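You operate a simulated robot arm through the tools that you are given. There is no shell and no other tool.

You run a simulated robot arm. Do the job below in one go: nothing can be reset, and whatever is moved stays where it is left.

TASK
Drain the stopped tester, press the module home and run the WIRES program.
Fine: it is the module tester; open the hood only when the live lamp is out; close it, pull the stop button out and set the program knob before you press start. Leave the knob there and the hood closed, and the lock knob and other modules alone. Where these are worked on the way, their far stop is far enough and under half their travel is too little: clear hood.

The check looks at the end state, three seconds after you hand in, the way a careful person would. Anything else that was tipped, shoved, dropped, spilled or broken makes it a failure.

THE ROBOT
A 7-joint arm with a two-finger parallel gripper, fixed in place. Base frame: the origin is at the foot of the arm, x ahead of it, y to its left, z up. Lengths are in mm, angles in rad, forces in N, time in s.
Its first joint turns from -2.897 to 2.897 rad. Payload 4.4 kg.
Tool frame: the origin (TCP) lies between the finger pads and is the grasp point; the fingertips stand 23 mm ahead of it; z points along the fingers, y is the line along which they close. The gripper opens to 94 mm. The fingers are 38 mm wide and 10 mm thick; the gripper's body (54 by 96 mm) begins 39 mm behind the TCP.
Orientation is that of the tool frame in the base frame, as [roll, pitch, yaw] about the fixed x, y, z axes, in that order (R = Rz(yaw) Ry(pitch) Rx(roll)). With the fingers straight down and closing along the base's y, the tool's x points along the base's -x, its y along +y and its z along -z.

THE INTERFACE
- The arm moves only by the tool jog_arm. Its argument "series" is a list of rows, each a list of 2 entries, a list of its own where there are three numbers: the shift along the tool's x, y, z in mm, then the turn, a rotation vector about the tool's x, y, z in rad. In form: [[[dx, dy, dz], [wx, wy, wz]], ...]. A call has 1 to 20 rows; each row shifts and turns the commanded pose from where the row before left it, along the tool's axes as they then stand. "grip" is the closure, from 0 (fully open) to 1 (shut), set as the call begins (left out, the last holds). Rows are played at 5 a second. More than 50 mm and 0.15 rad between two rows, or a gripper value outside its range, and nothing of the call is played. Where a pose cannot be reached the arm comes as near as it can. A force on the tool above 50 N (or 10 N above the force at the start of the call, whichever is more), or a blocked arm, ends the call early, and 0.2 s more pass. Each finger travels about 72 mm/s and halts on what it meets, pressing with about 33 N; the grip force reading is that of the motor and also rises with nothing between the fingers. The clock runs only during rows and for 0.2 s after the last one: add rows that do not move to give the fingers time. It gives the time, the measured TCP pose, the force on the tool (base axes), the opening and the grip force at its end, in the units of the frame above (readings bear some noise), with the torque about the TCP (base axes, N m) and any sound that the robot's microphone picked up.
- Cameras (640 x 400 px; columns grow to the right, rows downward): "scene" is fixed at [220.5, -650.2, 1626.9]; the picture's right is [0.82, -0.58, 0.00], its down [-0.25, -0.35, -0.90] and it looks along [0.52, 0.74, -0.43] (base axes); focal length 355 px, centre (320, 200). "wrist" rides on the gripper at [86, 16, -75] in the tool frame; the picture's right is [-0.18, 0.98, 0.00], its down [-0.58, -0.11, -0.81] and it looks along [-0.79, -0.15, 0.59] (tool axes); focal length 243 px, centre (320, 200). There is no depth. A picture from a camera that has moved, and an enlarged one, comes with that camera's place and axes in the base frame and with its lens.
- capture(camera): a new picture of that camera. No time passes.
- zoom(camera, box): a new picture of the part [left, top, right, bottom] of that camera's present view, enlarged. No time passes.
- sign_off(): hands the job in; it is judged then, once.

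Nothing tells you positions but the pictures and the camera data. Unless the task says otherwise, let go and move clear before handing in.

The tools are called after "Emit:" by a JSON object that holds its "name" and its "arguments". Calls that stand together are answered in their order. jog_arm: Moves the arm, as the interface text tells. Its arguments: {"type":"object","properties":{"series":{"type":"array"},"grip":{"type":"number"}},"required":["series"]} The other tools are called the same way: capture (camera) takes a picture; zoom (camera, box) takes an enlarged picture of a part of a camera's view; sign_off () hands the job in.

At the start:

```text
time_s: 0.0
tool_pos: [742.2, 134.0, 1305.3]
ee_rot: [3.141, 0.001, -3.141]
ft_force: [-0.8, -0.9, -0.5]
ft_torque: [0.03, 0.04, -0.03]
opening: 94.2
grip_force: 0.1
```

scene: 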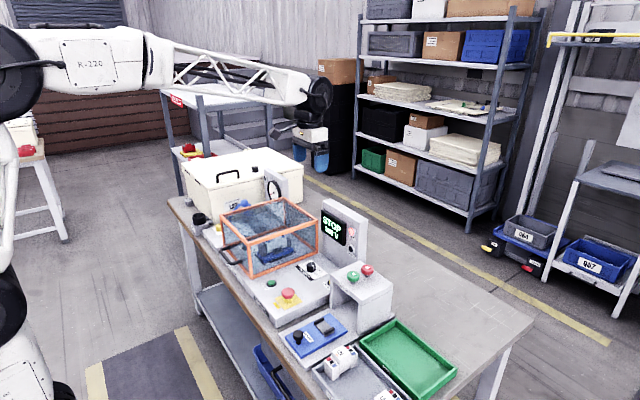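
wrist: 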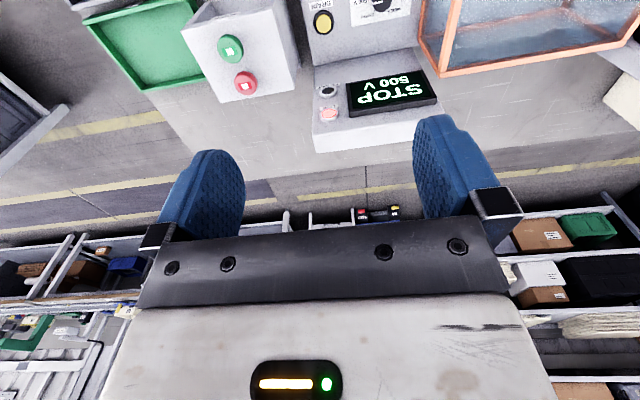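

I see a bench with a tester: an orange-framed clear hood, a display reading STOP 500 V, a red stop button on yellow, and knobs. I'll zoom in for detail before moving.

Emit:
{"name": "zoom", "arguments": {"camera": "scene", "box": [210, 180, 400, 300]}}

Emit:
{"name": "zoom", "arguments": {"camera": "scene", "box": [240, 255, 400, 355]}}

Emit:
{"name": "zoom", "arguments": {"camera": "scene", "box": [170, 140, 330, 240]}}

Emit:
{"name": "zoom", "arguments": {"camera": "wrist", "box": [160, 0, 480, 160]}}

Emit:
{"name": "zoom", "arguments": {"camera": "scene", "box": [260, 300, 420, 400]}}

```text
3.33 times, centred on (305, 240) of scene
camera zoom: at [220.5, -650.2, 1626.9], right [0.82, -0.58, 0.0], down [-0.25, -0.35, -0.9], along [0.52, 0.74, -0.43], focal length 1183 px, centre (370, 67)
```

zoom: 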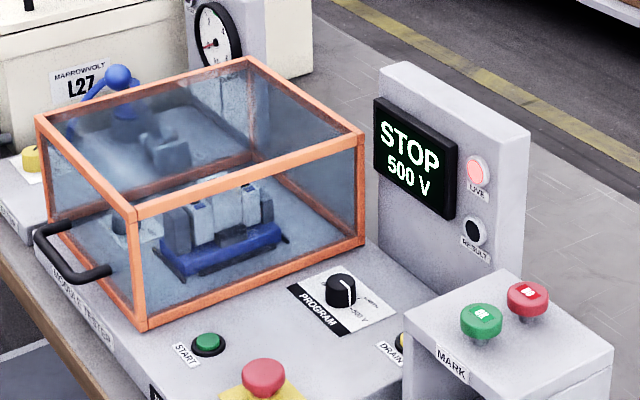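

```text
4.00 times, centred on (320, 305) of scene
camera zoom: at [220.5, -650.2, 1626.9], right [0.82, -0.58, 0.0], down [-0.25, -0.35, -0.9], along [0.52, 0.74, -0.43], focal length 1420 px, centre (320, -220)
```

zoom: 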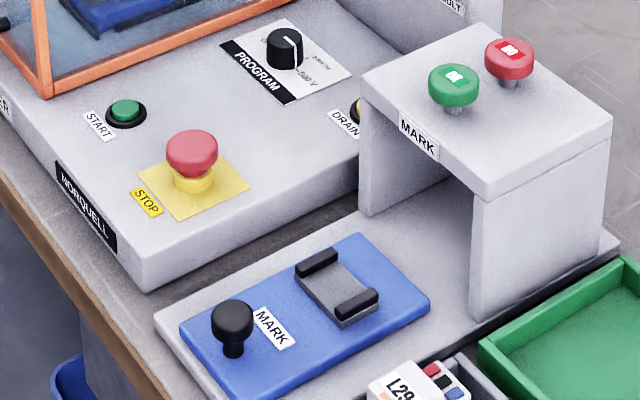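

```text
4.00 times, centred on (250, 190) of scene
camera zoom: at [220.5, -650.2, 1626.9], right [0.82, -0.58, 0.0], down [-0.25, -0.35, -0.9], along [0.52, 0.74, -0.43], focal length 1420 px, centre (600, 240)
```

zoom: 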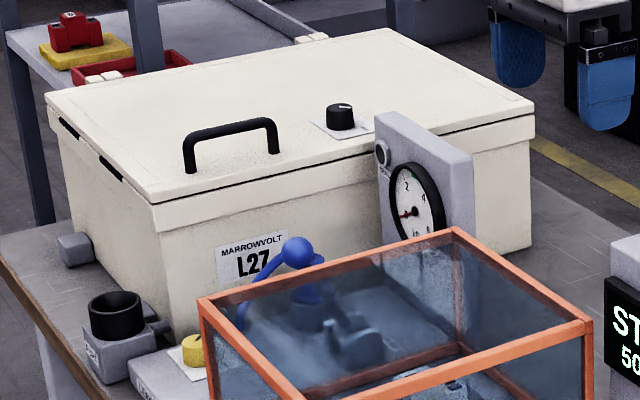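

```text
2.00 times, centred on (320, 80) of wrist
camera zoom: at [654.7, 149.3, 1379.8], right [0.18, 0.98, 0.0], down [0.58, -0.11, 0.81], along [0.79, -0.15, -0.59], focal length 485 px, centre (320, 440)
```

zoom: 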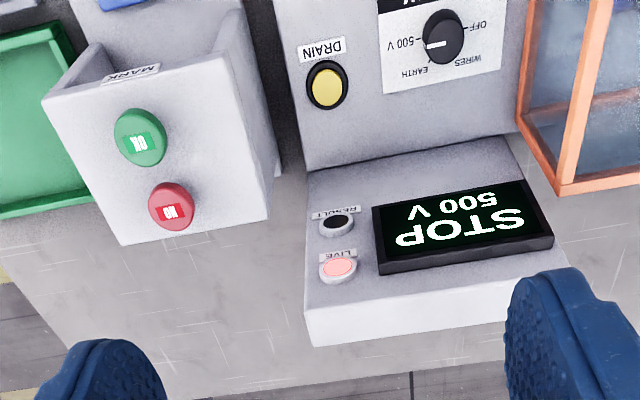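

```text
4.00 times, centred on (340, 350) of scene
camera zoom: at [220.5, -650.2, 1626.9], right [0.82, -0.58, 0.0], down [-0.25, -0.35, -0.9], along [0.52, 0.74, -0.43], focal length 1420 px, centre (240, -400)
```

zoom: 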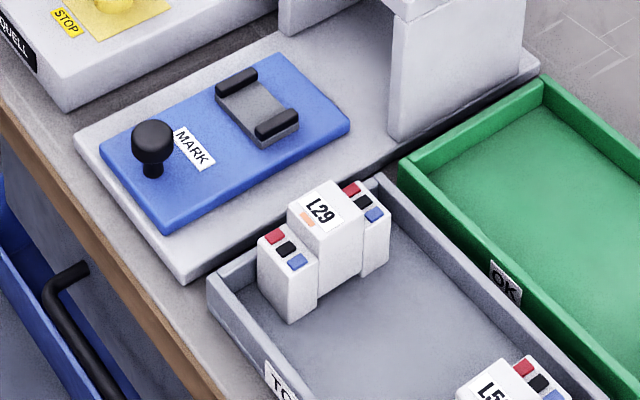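

The tester's control deck sits ahead of the arm, with the live lamp lit near (890, 120, 1029) mm. I'll back off and take better wrist views to triangulate.

Emit:
{"name": "jog_arm", "arguments": {"series": [[[40, 0, 0], [0, 0, 0]], [[40, 0, 0], [0, 0, 0]], [[40, 0, 0], [0, 0, 0]], [[40, 0, 0], [0, 0, 0]], [[0, 0, 0], [0, 0, 0]]]}}

Emit:
{"name": "capture", "arguments": {"camera": "wrist"}}

Emit:
{"name": "zoom", "arguments": {"camera": "wrist", "box": [160, 0, 480, 200]}}

Emit:
{"name": "capture", "arguments": {"camera": "scene"}}

```text
time_s: 1.2
tool_pos: [585.1, 134.8, 1305.0]
ee_rot: [3.14, 0.001, -3.141]
ft_force: [-0.2, 0.5, -0.2]
ft_torque: [0.02, -0.03, -0.01]
opening: 94.0
grip_force: 0.0
```

```text
taken
camera wrist: at [496.9, 150.5, 1379.6], right [0.18, 0.98, 0.0], down [0.58, -0.11, 0.81], along [0.79, -0.15, -0.59], focal length 243 px, centre (320, 200)
```

wrist: 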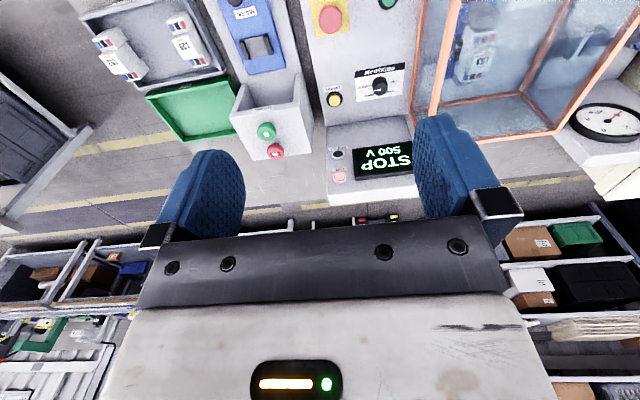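

```text
2.00 times, centred on (320, 100) of wrist
camera zoom: at [496.9, 150.5, 1379.6], right [0.18, 0.98, 0.0], down [0.58, -0.11, 0.81], along [0.79, -0.15, -0.59], focal length 485 px, centre (320, 400)
```

zoom: 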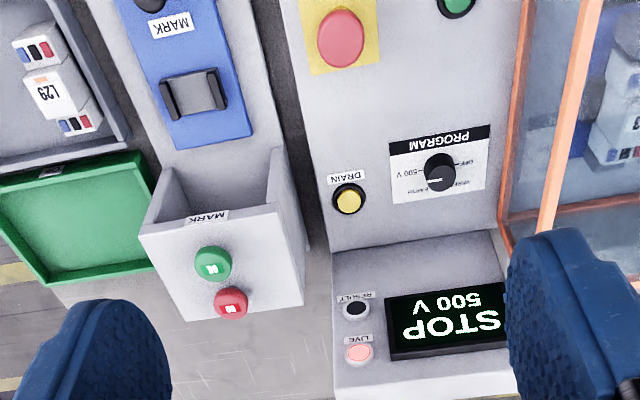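

```text
taken
```

scene: 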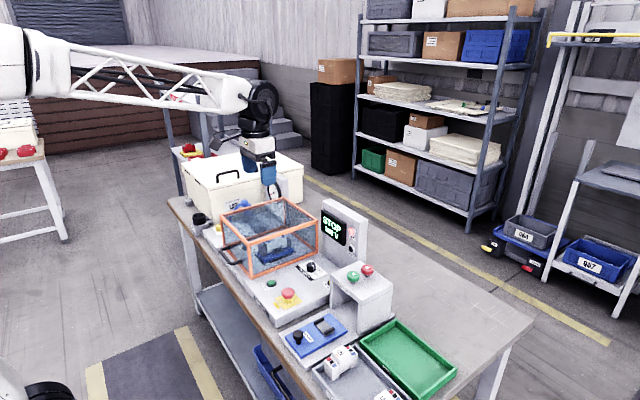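

Triangulated so far: DRAIN ≈ (824,125,843), STOP head ≈ (649,140,883), PROGRAM knob ≈ (803,229,856), START ≈ (655,245,843). Next I'll move left to look at the hood and module.

Emit:
{"name": "jog_arm", "arguments": {"series": [[[30, 40, 0], [0, 0, 0]], [[30, 40, 0], [0, 0, 0]], [[30, 40, 0], [0, 0, 0]], [[30, 40, 0], [0, 0, 0]], [[0, 40, 0], [0, 0, 0]], [[0, 0, 0], [0, 0, 0]]]}}

Emit:
{"name": "capture", "arguments": {"camera": "wrist"}}

Emit:
{"name": "zoom", "arguments": {"camera": "wrist", "box": [160, 0, 480, 200]}}

Emit:
{"name": "zoom", "arguments": {"camera": "wrist", "box": [320, 0, 640, 200]}}

```text
time_s: 2.6
tool_pos: [464.3, 333.6, 1303.3]
ee_rot: [-3.142, 0.003, -3.142]
ft_force: [-0.9, 0.3, -0.6]
ft_torque: [0.03, 0.05, 0.04]
opening: 93.9
grip_force: 0.0
```

```text
taken
camera wrist: at [376.0, 348.5, 1378.4], right [0.18, 0.98, 0.0], down [0.58, -0.11, 0.81], along [0.79, -0.15, -0.59], focal length 243 px, centre (320, 200)
```

wrist: 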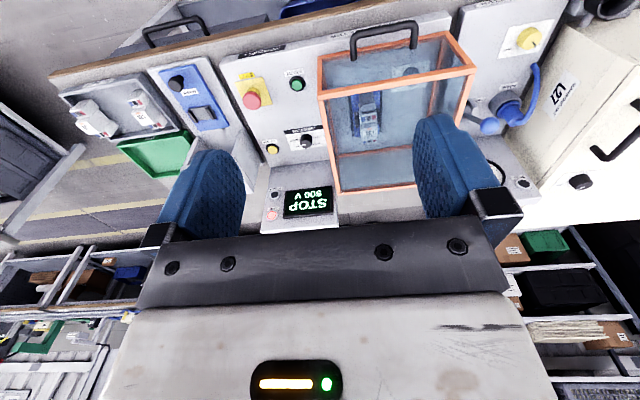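

```text
2.00 times, centred on (320, 100) of wrist
camera zoom: at [376.0, 348.5, 1378.4], right [0.18, 0.98, 0.0], down [0.58, -0.11, 0.81], along [0.79, -0.15, -0.59], focal length 485 px, centre (320, 400)
```

zoom: 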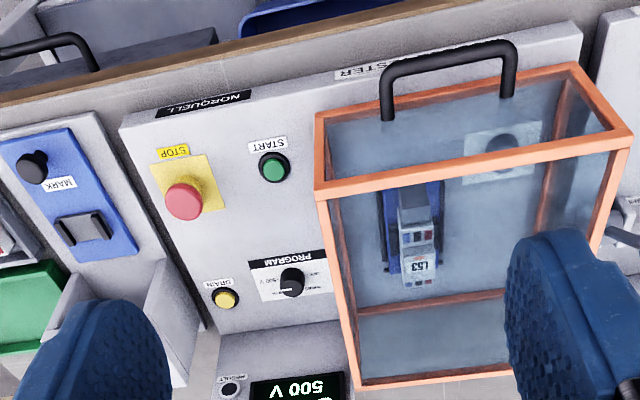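

```text
2.00 times, centred on (480, 100) of wrist
camera zoom: at [376.0, 348.5, 1378.4], right [0.18, 0.98, 0.0], down [0.58, -0.11, 0.81], along [0.79, -0.15, -0.59], focal length 485 px, centre (0, 400)
```

zoom: 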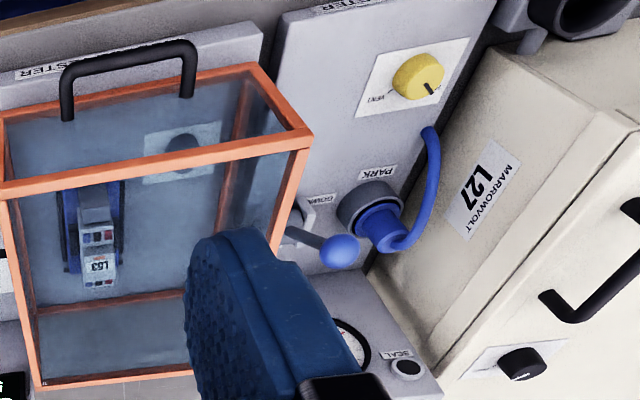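

The hood spans about x 603–880, y 304–556, with its top at z≈983 and its handle bar at x≈563, y 376–484, z≈880. DRAIN comes first, so I'll close the fingers and hover over it.

Emit:
{"name": "jog_arm", "arguments": {"grip": 1, "series": [[[-40, -22.6, 0], [0, 0, 0]], [[-40, -22.6, 0], [0, 0, 0]], [[-40, -22.6, 0], [0, 0, 0]], [[-40, -22.6, 0], [0, 0, 0]], [[-40, -22.6, 0], [0, 0, 0]], [[-40, -22.6, 0], [0, 0, 0]], [[-40, -22.6, 0], [0, 0, 0]], [[-40, -22.6, 0], [0, 0, 0]], [[-40, -22.6, 0], [0, 0, 0]], [[0, 0, 40], [0, 0, 0]], [[0, 0, 40], [0, 0, 0]], [[0, 0, 40], [0, 0, 0]], [[0, 0, 40], [0, 0, 0]], [[0, 0, 40], [0, 0, 0]], [[0, 0, 40], [0, 0, 0]], [[0, 0, 40], [0, 0, 0]], [[0, 0, 0], [0, 0, 0]]]}}

Emit:
{"name": "capture", "arguments": {"camera": "wrist"}}

Emit:
{"name": "capture", "arguments": {"camera": "scene"}}

```text
time_s: 6.2
tool_pos: [822.8, 133.9, 1025.8]
ee_rot: [3.141, -0.001, 3.141]
ft_force: [0.1, -0.3, 0.9]
ft_torque: [0.03, 0.01, -0.01]
opening: 0.0
grip_force: 32.7
```

```text
taken
camera wrist: at [734.6, 149.1, 1099.7], right [0.18, 0.98, 0.0], down [0.58, -0.11, 0.81], along [0.79, -0.15, -0.59], focal length 243 px, centre (320, 200)
```

wrist: 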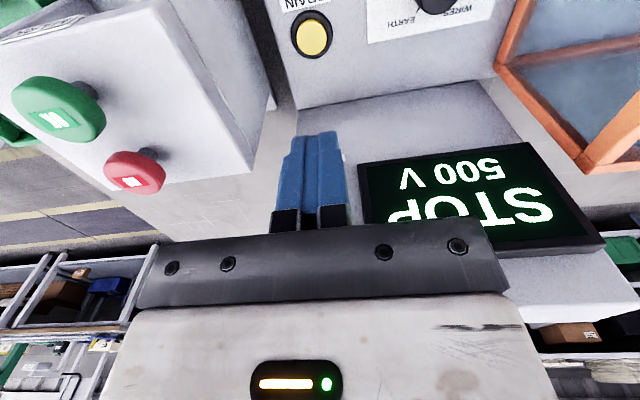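

```text
taken
```

scene: 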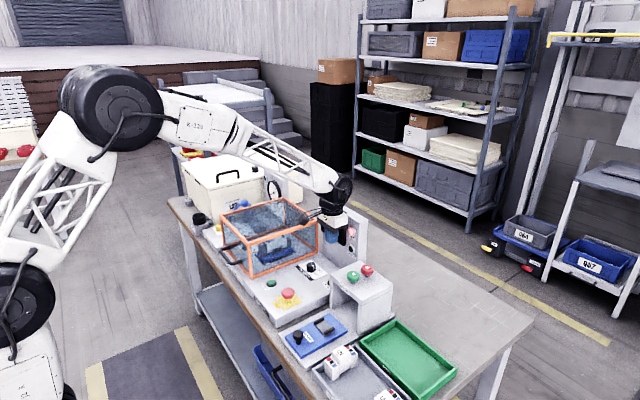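

DRAIN is confirmed at (824.5, 125), with clearance to the MARK bridge at y≈68 and to the display. I'll descend to just above the button.

Emit:
{"name": "jog_arm", "arguments": {"series": [[[5, -4.5, 0], [0, 0, 0]], [[0, 0, 35], [0, 0, 0]], [[0, 0, 35], [0, 0, 0]], [[0, 0, 35], [0, 0, 0]], [[0, 0, 30], [0, 0, 0]], [[0, 0, 10], [0, 0, 0]], [[0, 0, 0], [0, 0, 0]]]}}

Emit:
{"name": "capture", "arguments": {"camera": "wrist"}}

Emit:
{"name": "zoom", "arguments": {"camera": "scene", "box": [290, 190, 410, 290]}}

```text
time_s: 7.8
tool_pos: [816.5, 126.0, 880.2]
ee_rot: [3.141, 0.001, 3.141]
ft_force: [0.1, -0.4, 0.3]
ft_torque: [0.02, 0.01, -0.03]
opening: 0.2
grip_force: 33.6
```

```text
taken
camera wrist: at [729.9, 141.4, 954.9], right [0.18, 0.98, 0.0], down [0.58, -0.11, 0.81], along [0.79, -0.15, -0.59], focal length 243 px, centre (320, 200)
```

wrist: 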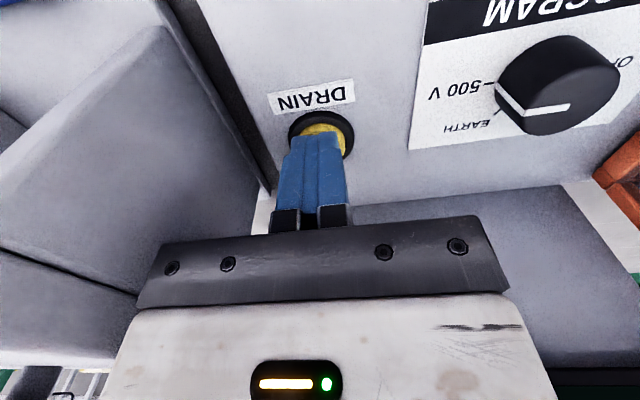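

```text
4.00 times, centred on (350, 240) of scene
camera zoom: at [220.5, -650.2, 1626.9], right [0.82, -0.58, 0.0], down [-0.25, -0.35, -0.9], along [0.52, 0.74, -0.43], focal length 1420 px, centre (200, 40)
```

zoom: 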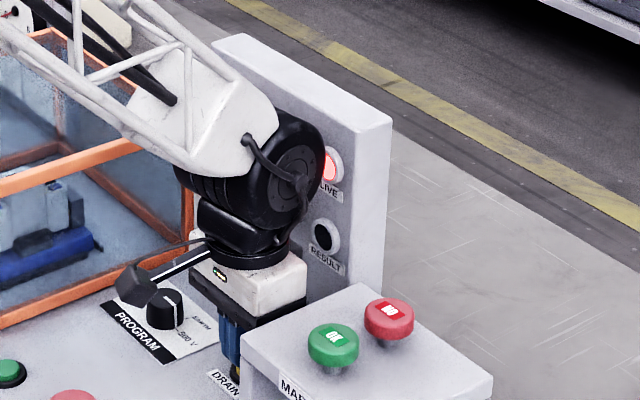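

The fingers are directly over DRAIN with clearance all round. I'll press in small steps and watch the force.

Emit:
{"name": "jog_arm", "arguments": {"series": [[[0, 2, 4], [0, 0, 0]], [[0, 0, 3], [0, 0, 0]], [[0, 0, 3], [0, 0, 0]], [[0, 0, 2], [0, 0, 0]], [[0, 0, 2], [0, 0, 0]], [[0, 0, 0], [0, 0, 0]]]}}

Emit:
{"name": "zoom", "arguments": {"camera": "scene", "box": [290, 190, 410, 290]}}

Emit:
{"name": "capture", "arguments": {"camera": "wrist"}}

```text
time_s: 9.2
tool_pos: [818.7, 127.6, 866.9]
ee_rot: [3.141, 0.001, 3.142]
ft_force: [-2.3, -3.9, 12.3]
ft_torque: [-0.11, -0.01, -0.06]
opening: 0.1
grip_force: 32.8
heard: click
```

```text
4.00 times, centred on (350, 240) of scene
camera zoom: at [220.5, -650.2, 1626.9], right [0.82, -0.58, 0.0], down [-0.25, -0.35, -0.9], along [0.52, 0.74, -0.43], focal length 1420 px, centre (200, 40)
```

zoom: 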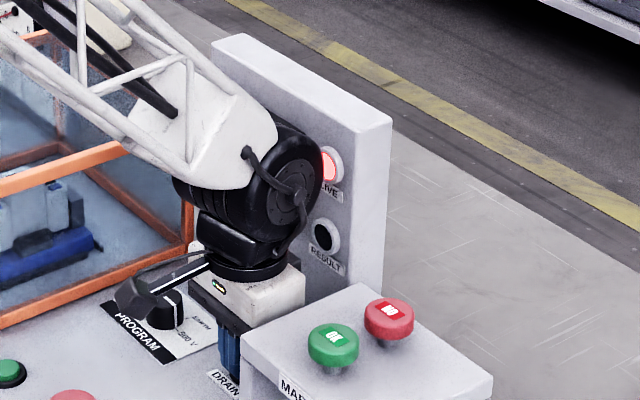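

```text
taken
camera wrist: at [730.6, 143.5, 941.5], right [0.18, 0.98, 0.0], down [0.58, -0.11, 0.81], along [0.79, -0.15, -0.59], focal length 243 px, centre (320, 200)
```

wrist: 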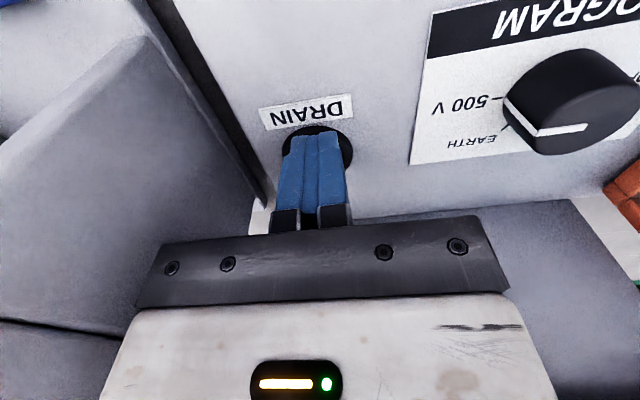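

A click was heard and the button is pressed, and the LIVE lamp is still lit. I'll hold it down for a few seconds and watch the lamp.

Emit:
{"name": "jog_arm", "arguments": {"series": [[[0, 0, 0], [0, 0, 0]], [[0, 0, 0], [0, 0, 0]], [[0, 0, 0], [0, 0, 0]], [[0, 0, 0], [0, 0, 0]], [[0, 0, 0], [0, 0, 0]], [[0, 0, 0], [0, 0, 0]], [[0, 0, 0], [0, 0, 0]], [[0, 0, 0], [0, 0, 0]], [[0, 0, 0], [0, 0, 0]], [[0, 0, 0], [0, 0, 0]]]}}

Emit:
{"name": "zoom", "arguments": {"camera": "scene", "box": [290, 190, 410, 290]}}

```text
time_s: 11.4
tool_pos: [817.5, 128.8, 865.6]
ee_rot: [-3.14, 0.0, -3.14]
ft_force: [4.9, 1.2, 14.2]
ft_torque: [0.01, -0.19, -0.03]
opening: 0.2
grip_force: 33.6
```

```text
4.00 times, centred on (350, 240) of scene
camera zoom: at [220.5, -650.2, 1626.9], right [0.82, -0.58, 0.0], down [-0.25, -0.35, -0.9], along [0.52, 0.74, -0.43], focal length 1420 px, centre (200, 40)
```

zoom: 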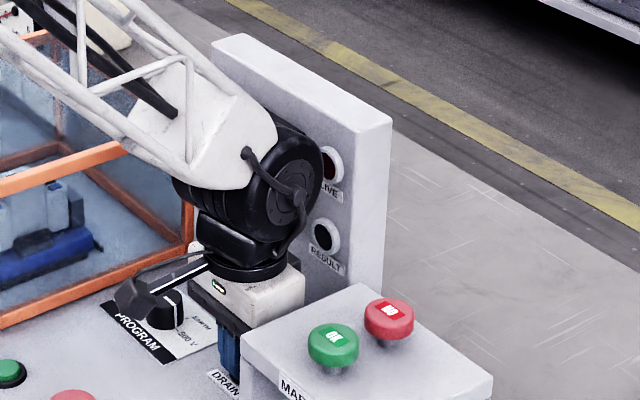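

The LIVE lamp has gone dark. I'll lift straight up, wait a little, and check that it stays out.

Emit:
{"name": "jog_arm", "arguments": {"series": [[[0, 2, -10], [0, 0, 0]], [[0, 0, -30], [0, 0, 0]], [[0, 0, -40], [0, 0, 0]], [[0, 0, -40], [0, 0, 0]], [[0, 0, -40], [0, 0, 0]], [[0, 0, -40], [0, 0, 0]], [[40, 20, -40], [0, 0, 0]], [[40, 20, -40], [0, 0, 0]], [[40, 20, 0], [0, 0, 0]], [[40, 20, 0], [0, 0, 0]], [[40, 20, 0], [0, 0, 0]], [[0, 0, 0], [0, 0, 0]]]}}

Emit:
{"name": "zoom", "arguments": {"camera": "scene", "box": [210, 180, 400, 300]}}

Emit:
{"name": "capture", "arguments": {"camera": "wrist"}}

```text
refused: row 7 steps farther than a row can; nothing moved
```

```text
3.33 times, centred on (305, 240) of scene
camera zoom: at [220.5, -650.2, 1626.9], right [0.82, -0.58, 0.0], down [-0.25, -0.35, -0.9], along [0.52, 0.74, -0.43], focal length 1183 px, centre (370, 67)
```

zoom: 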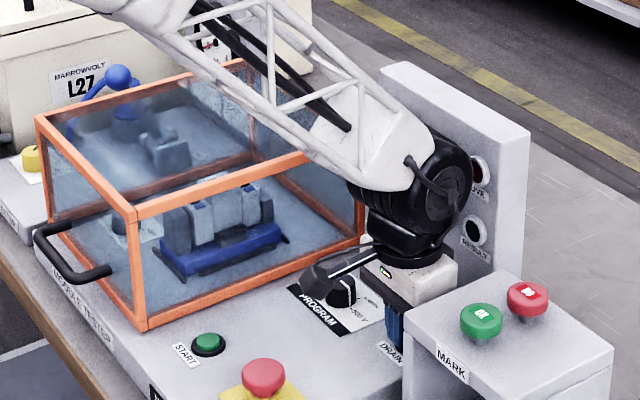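

```text
taken
camera wrist: at [730.4, 143.7, 941.2], right [0.18, 0.98, 0.0], down [0.58, -0.11, 0.81], along [0.79, -0.15, -0.59], focal length 243 px, centre (320, 200)
```

wrist: 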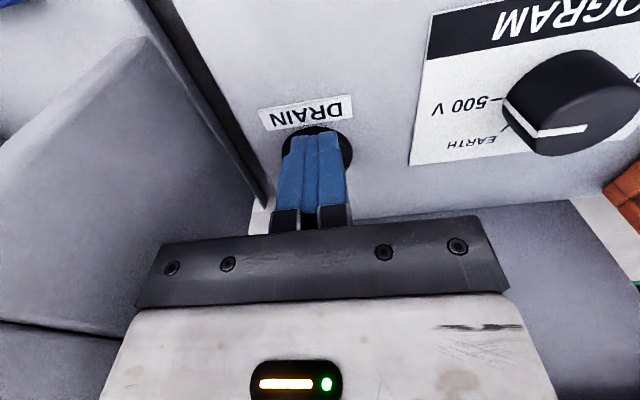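

One row was too long, so nothing moved. I'll repeat the lift with shorter rows.

Emit:
{"name": "jog_arm", "arguments": {"series": [[[0, 2, -10], [0, 0, 0]], [[0, 0, -30], [0, 0, 0]], [[0, 0, -40], [0, 0, 0]], [[0, 0, -40], [0, 0, 0]], [[0, 0, -40], [0, 0, 0]], [[0, 0, -40], [0, 0, 0]], [[0, 0, -40], [0, 0, 0]], [[0, 0, -40], [0, 0, 0]], [[40, 20, 0], [0, 0, 0]], [[40, 20, 0], [0, 0, 0]], [[40, 20, 0], [0, 0, 0]], [[40, 20, 0], [0, 0, 0]], [[40, 20, 0], [0, 0, 0]], [[0, 0, 0], [0, 0, 0]]]}}

Emit:
{"name": "zoom", "arguments": {"camera": "scene", "box": [210, 180, 400, 300]}}

Emit:
{"name": "capture", "arguments": {"camera": "wrist"}}

```text
time_s: 14.4
tool_pos: [615.6, 228.7, 1147.2]
ee_rot: [-3.141, 0.0, 3.14]
ft_force: [0.5, 0.4, 0.3]
ft_torque: [0.0, 0.03, 0.03]
opening: 0.0
grip_force: 33.1
heard: click
```

```text
3.33 times, centred on (305, 240) of scene
camera zoom: at [220.5, -650.2, 1626.9], right [0.82, -0.58, 0.0], down [-0.25, -0.35, -0.9], along [0.52, 0.74, -0.43], focal length 1183 px, centre (370, 67)
```

zoom: 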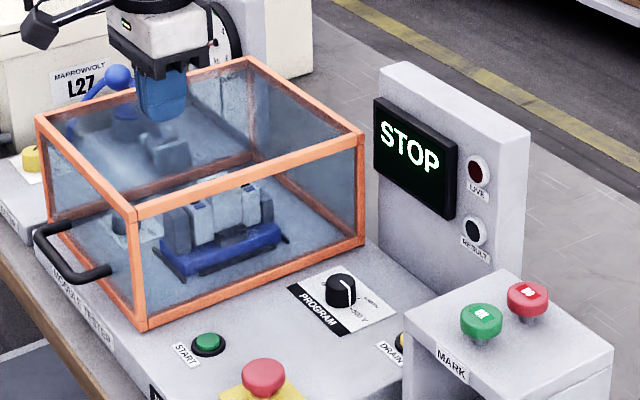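

```text
taken
camera wrist: at [527.6, 245.2, 1222.4], right [0.18, 0.98, 0.0], down [0.58, -0.11, 0.81], along [0.79, -0.15, -0.59], focal length 243 px, centre (320, 200)
```

wrist: 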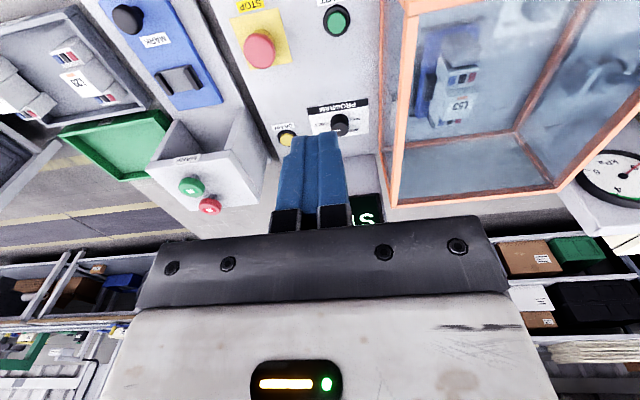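

The display now reads only STOP and LIVE is out, so the tester is drained. I'll move in front of the hood to look closely at the handle and the module.

Emit:
{"name": "jog_arm", "arguments": {"grip": 0, "series": [[[40, 28, 0], [0, 0, 0]], [[40, 28, 0], [0, 0, 0]], [[40, 28, 0], [0, 0, 0]], [[30, 28, 0], [0, 0, 0]], [[0, 40, 0], [0, 0, 0]], [[0, 40, 0], [0, 0, 0]], [[0, 0, 0], [0, 0, 0]]]}}

Emit:
{"name": "capture", "arguments": {"camera": "wrist"}}

Emit:
{"name": "zoom", "arguments": {"camera": "wrist", "box": [200, 0, 440, 150]}}

Emit:
{"name": "zoom", "arguments": {"camera": "scene", "box": [215, 190, 325, 280]}}

```text
time_s: 16.0
tool_pos: [467.3, 421.0, 1145.6]
ee_rot: [-3.141, 0.0, 3.141]
ft_force: [0.4, -0.3, -0.6]
ft_torque: [0.0, 0.02, -0.01]
opening: 94.0
grip_force: 0.1
```

```text
taken
camera wrist: at [379.9, 437.2, 1220.0], right [0.18, 0.98, 0.0], down [0.58, -0.11, 0.81], along [0.79, -0.15, -0.59], focal length 243 px, centre (320, 200)
```

wrist: 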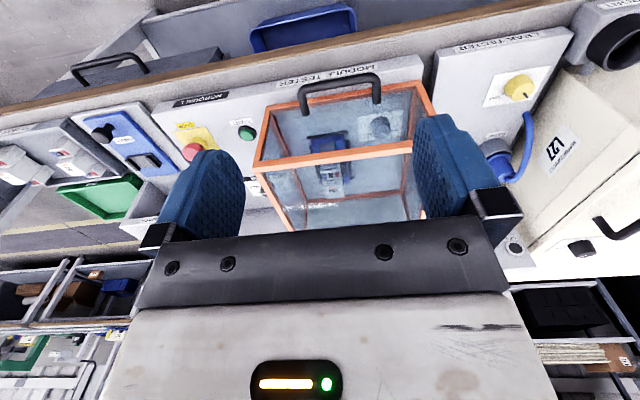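

```text
2.67 times, centred on (320, 75) of wrist
camera zoom: at [379.9, 437.2, 1220.0], right [0.18, 0.98, 0.0], down [0.58, -0.11, 0.81], along [0.79, -0.15, -0.59], focal length 647 px, centre (320, 533)
```

zoom: 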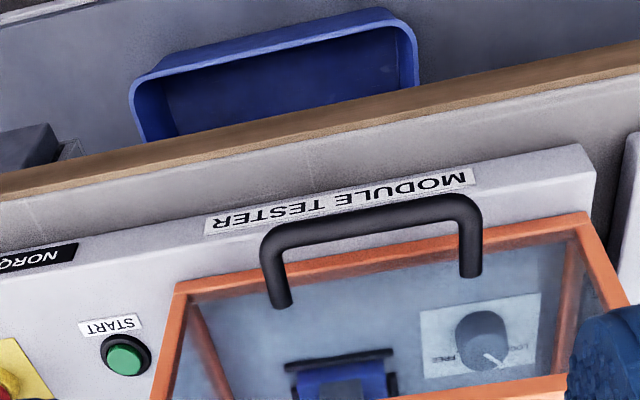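

```text
4.44 times, centred on (270, 235) of scene
camera zoom: at [220.5, -650.2, 1626.9], right [0.82, -0.58, 0.0], down [-0.25, -0.35, -0.9], along [0.52, 0.74, -0.43], focal length 1578 px, centre (542, 44)
```

zoom: 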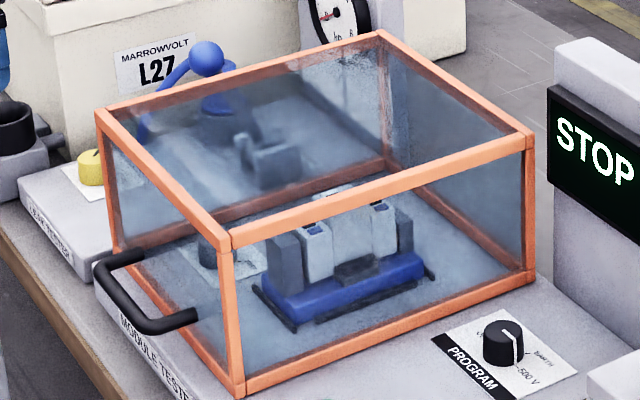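

The hood handle bar runs along y at about (563, 431, 882), and FREE/LOCK is the knob inside the hood, which I leave alone. I'll turn the gripper so it points forward and slightly down with its fingers closing across the bar, away from everything.

Emit:
{"name": "jog_arm", "arguments": {"grip": 0.55, "series": [[[0, 0, 0], [0, 0, -0.1428]], [[0, 0, 0], [0, 0, -0.1428]], [[0, 0, 0], [0, 0, -0.1428]], [[0, 0, 0], [0, 0, -0.1428]], [[0, 0, 0], [0, 0, -0.1428]], [[0, 0, 0], [0, 0, -0.1428]], [[0, 0, 0], [0, 0, -0.1428]], [[0, 0, 0], [0, 0, -0.1428]], [[0, 0, 0], [0, 0, -0.1428]], [[0, 0, 0], [0, 0, -0.1428]], [[0, 0, 0], [0, 0, -0.1428]], [[0, 0, 0], [0, 0, 0]]]}}

Emit:
{"name": "capture", "arguments": {"camera": "wrist"}}

Emit:
{"name": "capture", "arguments": {"camera": "scene"}}

```text
time_s: 18.6
tool_pos: [467.6, 422.3, 1146.9]
ee_rot: [-3.141, 0.0, -1.568]
ft_force: [0.4, 0.4, 0.3]
ft_torque: [0.0, -0.01, 0.02]
opening: 42.5
grip_force: 0.0
```

```text
taken
camera wrist: at [450.3, 334.6, 1221.0], right [-0.98, 0.18, 0.0], down [0.11, 0.58, 0.81], along [0.15, 0.79, -0.59], focal length 243 px, centre (320, 200)
```

wrist: 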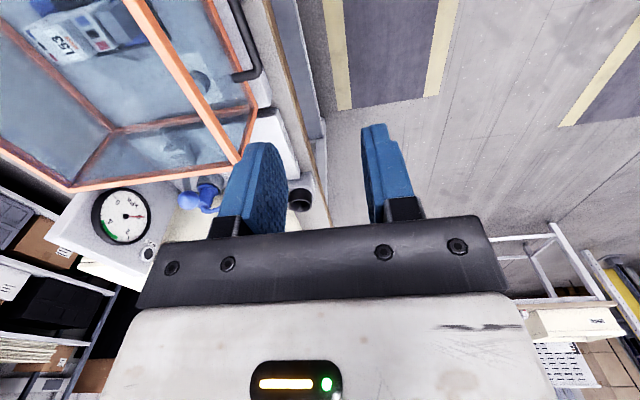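

```text
taken
```

scene: 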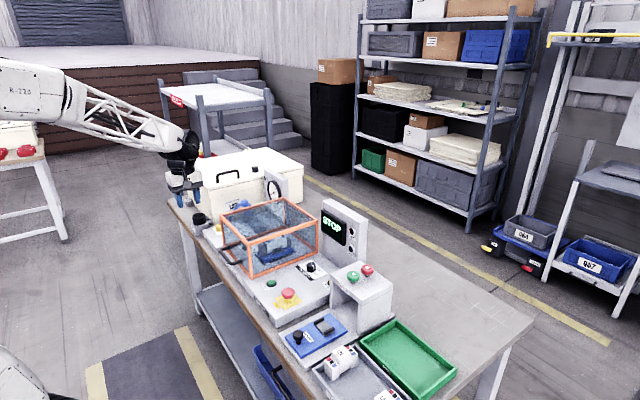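

The yaw is right. Now I'll pitch the tool forward to about 25° below horizontal.

Emit:
{"name": "jog_arm", "arguments": {"series": [[[0, 0, 0], [0.126, 0, 0]], [[0, 0, 0], [0.126, 0, 0]], [[0, 0, 0], [0.126, 0, 0]], [[0, 0, 0], [0.126, 0, 0]], [[0, 0, 0], [0.126, 0, 0]], [[0, 0, 0], [0.126, 0, 0]], [[0, 0, 0], [0.126, 0, 0]], [[0, 0, 0], [0.126, 0, 0]], [[0, 0, 0], [0.126, 0, 0]], [[0, 0, 0], [0, 0, 0]], [[0, 0, 0], [0, 0, 0]]]}}

Emit:
{"name": "capture", "arguments": {"camera": "wrist"}}

Emit:
{"name": "capture", "arguments": {"camera": "scene"}}

```text
time_s: 21.0
tool_pos: [466.4, 420.4, 1146.4]
ee_rot: [-2.005, -0.001, -1.571]
ft_force: [0.0, 0.3, 0.8]
ft_torque: [0.01, 0.0, 0.0]
opening: 42.3
grip_force: 0.1
```

```text
taken
camera wrist: at [391.1, 335.0, 1162.8], right [-0.42, 0.18, -0.89], down [-0.68, 0.58, 0.44], along [0.6, 0.79, -0.12], focal length 243 px, centre (320, 200)
```

wrist: 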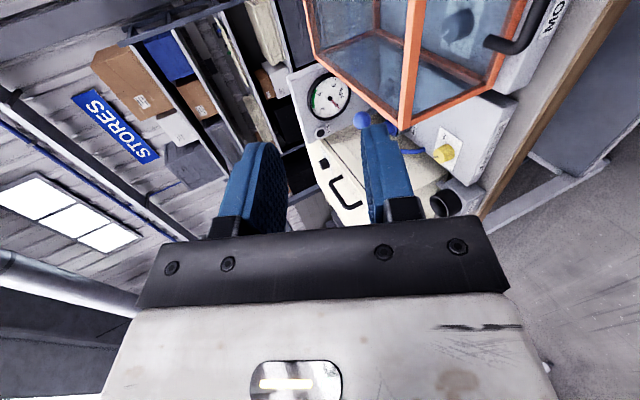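

```text
taken
```

scene: 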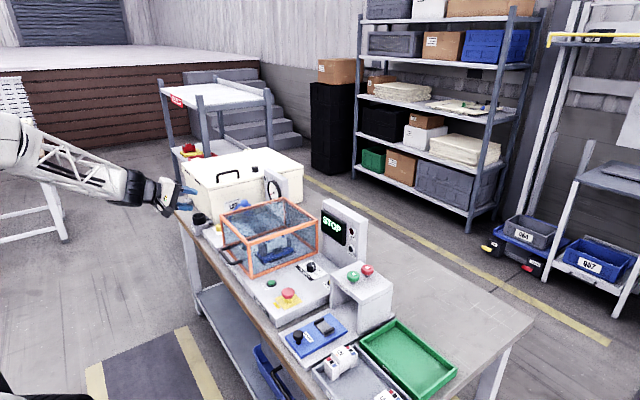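

The tool is oriented as planned. I'll drop to a pre-grasp point about 70 mm short of the bar along the finger direction.

Emit:
{"name": "jog_arm", "arguments": {"series": [[[-1.67, 33.7, 20.9], [0, 0, 0]], [[-1.67, 33.7, 20.9], [0, 0, 0]], [[-1.67, 33.7, 20.9], [0, 0, 0]], [[-1.67, 33.7, 20.9], [0, 0, 0]], [[-1.67, 33.7, 20.9], [0, 0, 0]], [[-1.67, 33.7, 20.9], [0, 0, 0]], [[0, 0, 0], [0, 0, 0]], [[0, 0, 0], [0, 0, 0]]]}}

Emit:
{"name": "capture", "arguments": {"camera": "wrist"}}

Emit:
{"name": "zoom", "arguments": {"camera": "scene", "box": [160, 190, 320, 290]}}

```text
time_s: 22.8
tool_pos: [494.5, 432.9, 910.8]
ee_rot: [-2.007, -0.001, -1.571]
ft_force: [0.0, 0.6, -0.6]
ft_torque: [0.0, -0.01, 0.02]
opening: 42.4
grip_force: 0.0
```

```text
taken
camera wrist: at [420.1, 345.3, 927.5], right [-0.42, 0.18, -0.89], down [-0.68, 0.58, 0.44], along [0.6, 0.79, -0.12], focal length 243 px, centre (320, 200)
```

wrist: 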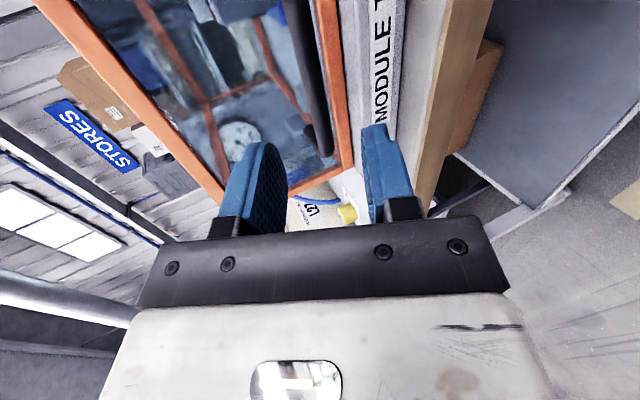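

```text
4.00 times, centred on (240, 240) of scene
camera zoom: at [220.5, -650.2, 1626.9], right [0.82, -0.58, 0.0], down [-0.25, -0.35, -0.9], along [0.52, 0.74, -0.43], focal length 1420 px, centre (640, 40)
```

zoom: 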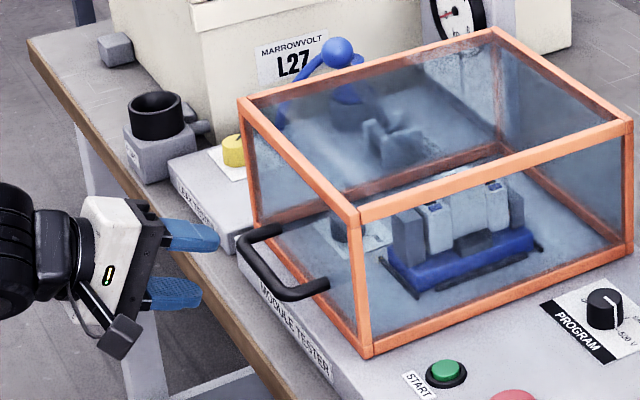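

The bar shows at about (564, y, 883.5), between the finger lines. I'll move in so the bar sits between the pads, then check.

Emit:
{"name": "jog_arm", "arguments": {"series": [[[0.5, -1.1, 17.4], [0, 0, 0]], [[0.5, -1.1, 17.4], [0, 0, 0]], [[0.5, -1.1, 17.4], [0, 0, 0]], [[0.5, -1.1, 14], [0, 0, 0]], [[0, 0, 0], [0, 0, 0]]]}}

Emit:
{"name": "capture", "arguments": {"camera": "wrist"}}

Emit:
{"name": "zoom", "arguments": {"camera": "scene", "box": [200, 210, 280, 260]}}

```text
time_s: 24.0
tool_pos: [558.6, 428.9, 886.4]
ee_rot: [-2.009, 0.0, -1.571]
ft_force: [0.6, 0.5, -0.3]
ft_torque: [-0.01, -0.04, 0.0]
opening: 42.1
grip_force: 0.2
```

```text
taken
camera wrist: at [482.5, 342.6, 904.0], right [-0.42, 0.18, -0.89], down [-0.68, 0.58, 0.44], along [0.6, 0.79, -0.12], focal length 243 px, centre (320, 200)
```

wrist: 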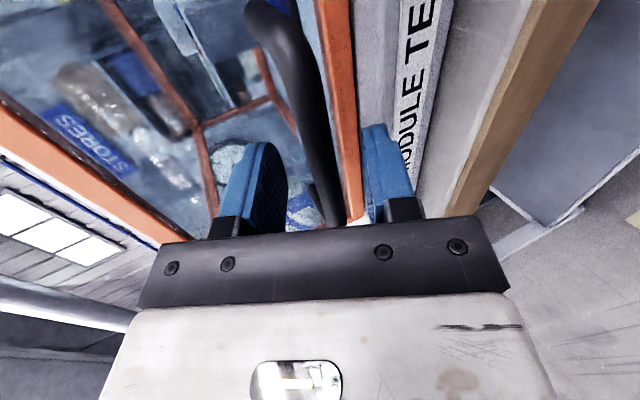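

```text
8.00 times, centred on (240, 235) of scene
camera zoom: at [220.5, -650.2, 1626.9], right [0.82, -0.58, 0.0], down [-0.25, -0.35, -0.9], along [0.52, 0.74, -0.43], focal length 2840 px, centre (960, -80)
```

zoom: 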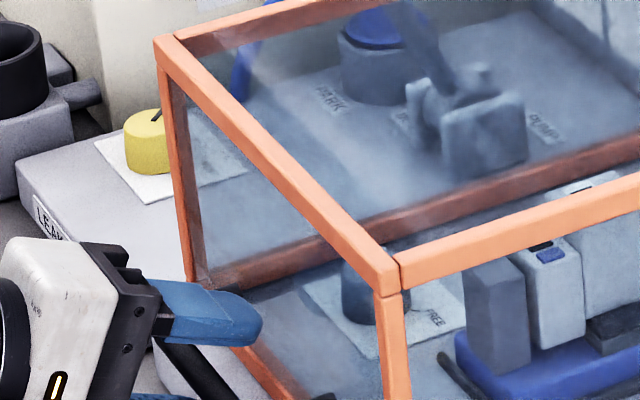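

The bar lies between the pads at the TCP. I'll close on it.

Emit:
{"name": "jog_arm", "arguments": {"grip": 1, "series": [[[0, 0, 0], [0, 0, 0]], [[0, 0, 0], [0, 0, 0]], [[0, 0, 0], [0, 0, 0]], [[0, 0, 0], [0, 0, 0]]]}}

Emit:
{"name": "capture", "arguments": {"camera": "wrist"}}

```text
time_s: 25.0
tool_pos: [557.3, 428.3, 886.1]
ee_rot: [-2.006, 0.0, -1.571]
ft_force: [-7.4, -1.4, -1.9]
ft_torque: [1.44, 0.03, -0.9]
opening: 12.7
grip_force: 44.6
```

```text
taken
camera wrist: at [482.2, 342.5, 903.9], right [-0.42, 0.18, -0.89], down [-0.68, 0.58, 0.44], along [0.6, 0.79, -0.12], focal length 243 px, centre (320, 200)
```

wrist: 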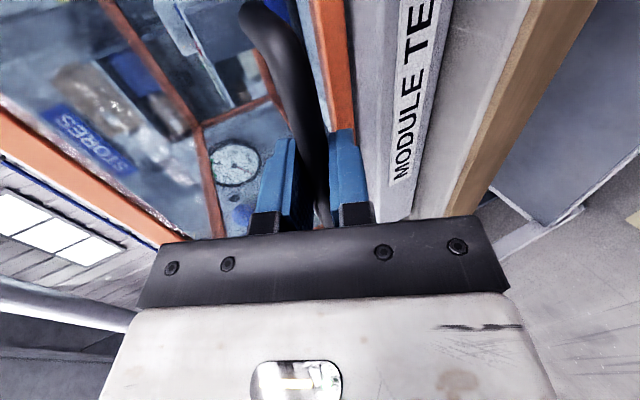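

The bar is gripped, with a 12.7 mm opening. I'll lift along an arc about an assumed hinge at the back bottom edge, x≈880 and z≈845, starting small and checking forces.

Emit:
{"name": "jog_arm", "arguments": {"series": [[[0, -15.58, -4.53], [-0.05, 0, 0]], [[0, -15.58, -4.53], [-0.05, 0, 0]], [[0, -15.58, -4.53], [-0.05, 0, 0]], [[0, 0, 0], [0, 0, 0]]]}}

Emit:
{"name": "zoom", "arguments": {"camera": "scene", "box": [170, 170, 350, 290]}}

```text
time_s: 26.0
tool_pos: [567.1, 429.4, 931.9]
ee_rot: [-2.159, 0.0, -1.57]
ft_force: [-8.2, -2.1, 0.7]
ft_torque: [1.88, -0.04, -0.2]
opening: 13.0
grip_force: 45.0
```

```text
3.33 times, centred on (260, 230) of scene
camera zoom: at [220.5, -650.2, 1626.9], right [0.82, -0.58, 0.0], down [-0.25, -0.35, -0.9], along [0.52, 0.74, -0.43], focal length 1183 px, centre (520, 100)
```

zoom: 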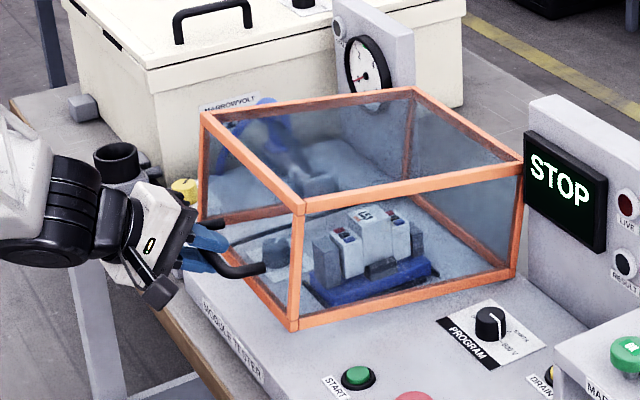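

The hood lifts cleanly about the back bottom hinge with low force. I'll continue the arc.

Emit:
{"name": "jog_arm", "arguments": {"series": [[[0, -25.0, -6.87], [-0.08, 0, 0]], [[0, -25.0, -6.87], [-0.08, 0, 0]], [[0, -25.0, -6.87], [-0.08, 0, 0]], [[0, -25.0, -6.87], [-0.08, 0, 0]], [[0, -25.0, -6.87], [-0.08, 0, 0]], [[0, -25.0, -6.87], [-0.08, 0, 0]], [[0, -25.0, -6.87], [-0.08, 0, 0]], [[0, 0, 0], [0, 0, 0]]]}}

Emit:
{"name": "zoom", "arguments": {"camera": "scene", "box": [170, 130, 380, 280]}}

```text
time_s: 26.7
tool_pos: [588.5, 429.8, 988.0]
ee_rot: [-2.34, -0.003, -1.574]
ft_force: [-13.2, -9.3, 3.9]
ft_torque: [1.15, 0.26, -1.13]
opening: 12.5
grip_force: 45.3
stopped in row 3: the force on the tool passed its limit at 52 N (the readings are from after the stop); the commanded pose is now the measured one
```

```text
2.67 times, centred on (275, 205) of scene
camera zoom: at [220.5, -650.2, 1626.9], right [0.82, -0.58, 0.0], down [-0.25, -0.35, -0.9], along [0.52, 0.74, -0.43], focal length 947 px, centre (440, 187)
```

zoom: 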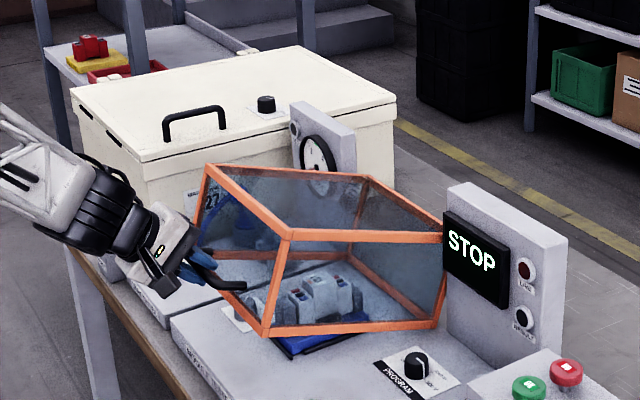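

The call stopped on a force spike, probably from moving too fast. The pose is still on the hinge arc, so I'll continue at half speed.

Emit:
{"name": "jog_arm", "arguments": {"series": [[[0, -12.45, -3.69], [-0.04, 0, 0]], [[0, -12.45, -3.69], [-0.04, 0, 0]], [[0, -12.45, -3.69], [-0.04, 0, 0]], [[0, -12.45, -3.69], [-0.04, 0, 0]], [[0, -12.45, -3.69], [-0.04, 0, 0]], [[0, -12.45, -3.69], [-0.04, 0, 0]], [[0, 0, 0], [0, 0, 0]]]}}

```text
time_s: 28.3
tool_pos: [630.7, 429.6, 1052.8]
ee_rot: [-2.578, -0.002, -1.575]
ft_force: [-7.0, -18.1, 5.7]
ft_torque: [0.76, -0.04, -0.94]
opening: 12.9
grip_force: 45.0
```

Going well, with only a slight sideways load building up. I'll continue with a small lateral easing.

Emit:
{"name": "jog_arm", "arguments": {"series": [[[0.3, -12.45, -3.69], [-0.04, 0, 0]], [[0.3, -12.45, -3.69], [-0.04, 0, 0]], [[0.3, -12.45, -3.69], [-0.04, 0, 0]], [[0, -12.45, -3.69], [-0.04, 0, 0]], [[0, -12.45, -3.69], [-0.04, 0, 0]], [[0, -12.45, -3.69], [-0.04, 0, 0]], [[0, -12.45, -3.69], [-0.04, 0, 0]], [[0, -12.45, -3.69], [-0.04, 0, 0]], [[0, 0, 0], [0, 0, 0]]]}}

Emit:
{"name": "capture", "arguments": {"camera": "scene"}}

```text
time_s: 30.3
tool_pos: [708.2, 428.4, 1120.8]
ee_rot: [-2.897, 0.0, -1.574]
ft_force: [-15.3, 23.5, 24.8]
ft_torque: [0.92, 0.05, -0.75]
opening: 12.8
grip_force: 44.9
```

```text
taken
```

scene: 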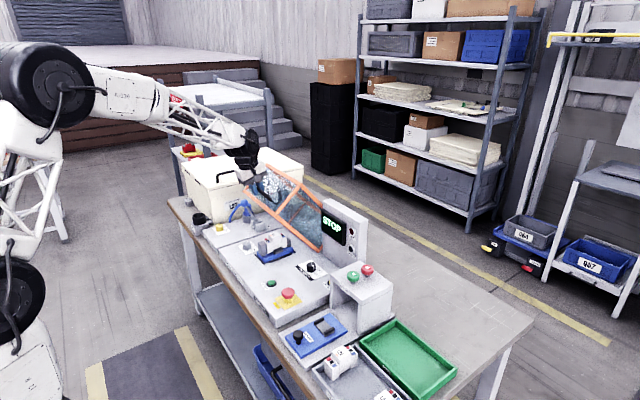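

The hood is about 51° open. I'll continue, watching for its far stop.

Emit:
{"name": "jog_arm", "arguments": {"series": [[[-0.5, -9.33, -2.85], [-0.03, 0, 0]], [[-0.3, -9.33, -2.85], [-0.03, 0, 0]], [[0, -9.33, -2.85], [-0.03, 0, 0]], [[0, -9.33, -2.85], [-0.03, 0, 0]], [[0, -9.33, -2.85], [-0.03, 0, 0]], [[0, -9.33, -2.85], [-0.03, 0, 0]], [[0, 0, 0], [0, 0, 0]]]}}

```text
time_s: 31.9
tool_pos: [761.5, 429.0, 1147.9]
ee_rot: [-3.076, -0.003, -1.573]
ft_force: [-12.4, -15.4, 29.1]
ft_torque: [0.19, 0.01, -0.57]
opening: 12.6
grip_force: 45.3
```

About 61° open and still following the arc, with a slight outward radial load. I'll adjust for that and continue.

Emit:
{"name": "jog_arm", "arguments": {"series": [[[0, -9.2, -3.3], [-0.03, 0, 0]], [[0, -9.2, -3.3], [-0.03, 0, 0]], [[0, -9.2, -3.2], [-0.03, 0, 0]], [[0, -9.2, -3.2], [-0.03, 0, 0]], [[0, -9.24, -3.1], [-0.03, 0, 0]], [[0, -9.3, -3.0], [-0.03, 0, 0]], [[0, 0, 0], [0, 0, 0]]]}}

Emit:
{"name": "zoom", "arguments": {"camera": "scene", "box": [190, 110, 380, 290]}}

```text
time_s: 33.5
tool_pos: [816.6, 428.7, 1163.8]
ee_rot: [3.023, -0.003, -1.573]
ft_force: [5.2, -27.9, -20.6]
ft_torque: [-0.34, 0.03, -0.46]
opening: 12.7
grip_force: 45.0
```

```text
2.22 times, centred on (285, 200) of scene
camera zoom: at [220.5, -650.2, 1626.9], right [0.82, -0.58, 0.0], down [-0.25, -0.35, -0.9], along [0.52, 0.74, -0.43], focal length 789 px, centre (398, 200)
```

zoom: 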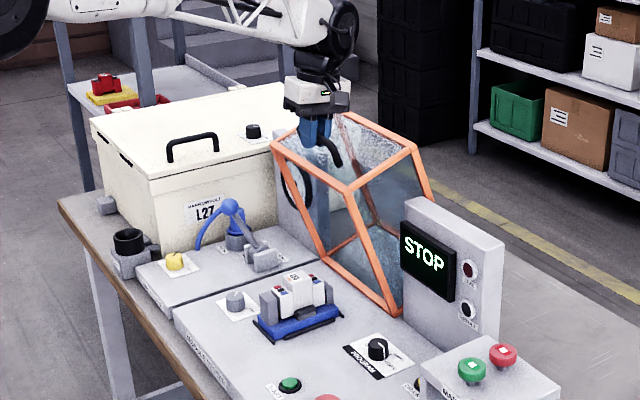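

About 71° open with the hood clear. I'll keep going toward the far stop with small corrections.

Emit:
{"name": "jog_arm", "arguments": {"series": [[[0.4, -9.45, -2.5], [-0.03, 0, 0]], [[0, -9.4, -2.6], [-0.03, 0, 0]], [[0, -9.33, -2.85], [-0.03, 0, 0]], [[0, -9.33, -2.85], [-0.03, 0, 0]], [[0, -9.33, -2.85], [-0.03, 0, 0]], [[0, -9.33, -2.85], [-0.03, 0, 0]], [[0, 0, 0], [0, 0, 0]]]}}

Emit:
{"name": "zoom", "arguments": {"camera": "scene", "box": [190, 110, 380, 290]}}

```text
time_s: 35.1
tool_pos: [875.1, 428.5, 1171.7]
ee_rot: [2.846, -0.003, -1.574]
ft_force: [1.6, -17.1, -15.2]
ft_torque: [-0.94, -0.04, -0.51]
opening: 12.5
grip_force: 45.1
```

```text
2.22 times, centred on (285, 200) of scene
camera zoom: at [220.5, -650.2, 1626.9], right [0.82, -0.58, 0.0], down [-0.25, -0.35, -0.9], along [0.52, 0.74, -0.43], focal length 789 px, centre (398, 200)
```

zoom: 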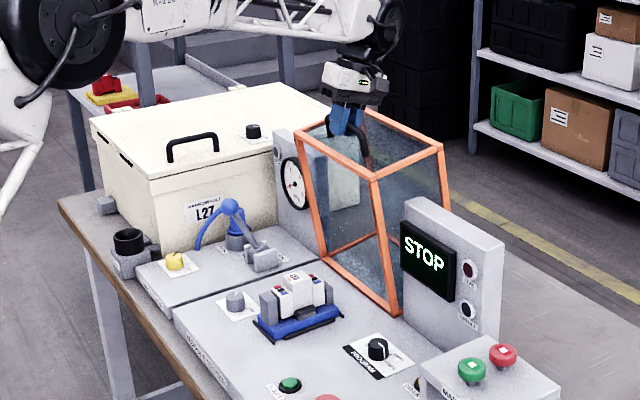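

About 82° open, past its balance point. I'll feel for the far stop with a few slow steps, keeping the tool orientation so the reach doesn't grow.

Emit:
{"name": "jog_arm", "arguments": {"series": [[[0, -6.3, -1.9], [0, 0, 0]], [[0, -6.3, -1.9], [0, 0, 0]], [[0, -6.3, -1.9], [0, 0, 0]], [[0, -6.3, -1.9], [0, 0, 0]], [[0, 0, 0], [0, 0, 0]]]}}

Emit:
{"name": "zoom", "arguments": {"camera": "scene", "box": [190, 110, 380, 290]}}

```text
time_s: 36.3
tool_pos: [900.6, 428.8, 1172.5]
ee_rot: [2.846, -0.001, -1.575]
ft_force: [1.9, -0.4, 5.8]
ft_torque: [-0.29, -0.04, -0.46]
opening: 12.9
grip_force: 45.6
```

```text
2.22 times, centred on (285, 200) of scene
camera zoom: at [220.5, -650.2, 1626.9], right [0.82, -0.58, 0.0], down [-0.25, -0.35, -0.9], along [0.52, 0.74, -0.43], focal length 789 px, centre (398, 200)
```

zoom: 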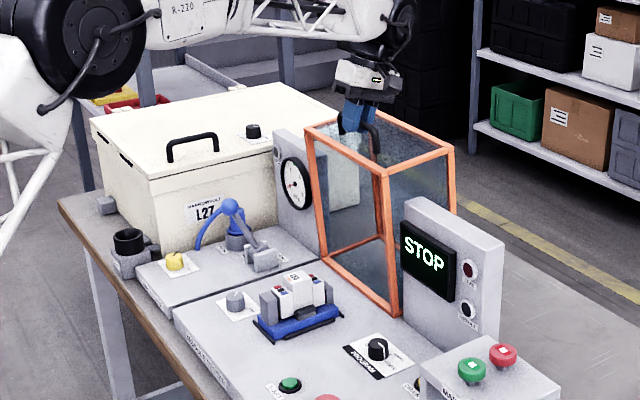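

Forces are low at about 86°. A few more steps to find the stop.

Emit:
{"name": "jog_arm", "arguments": {"series": [[[0, -6.3, -1.5], [0, 0, 0]], [[0, -6.3, -1.5], [0, 0, 0]], [[0, -6.3, -1.4], [0, 0, 0]], [[0, -6.3, -1.3], [0, 0, 0]], [[0, 0, 0], [0, 0, 0]]]}}

```text
time_s: 37.1
tool_pos: [915.6, 428.9, 1171.1]
ee_rot: [2.841, -0.002, -1.572]
ft_force: [-32.1, -12.6, 2.8]
ft_torque: [-0.49, 0.23, -0.18]
opening: 12.5
grip_force: 44.5
stopped in row 4: the force on the tool passed its limit at 71 N (the readings are from after the stop); the commanded pose is now the measured one
```

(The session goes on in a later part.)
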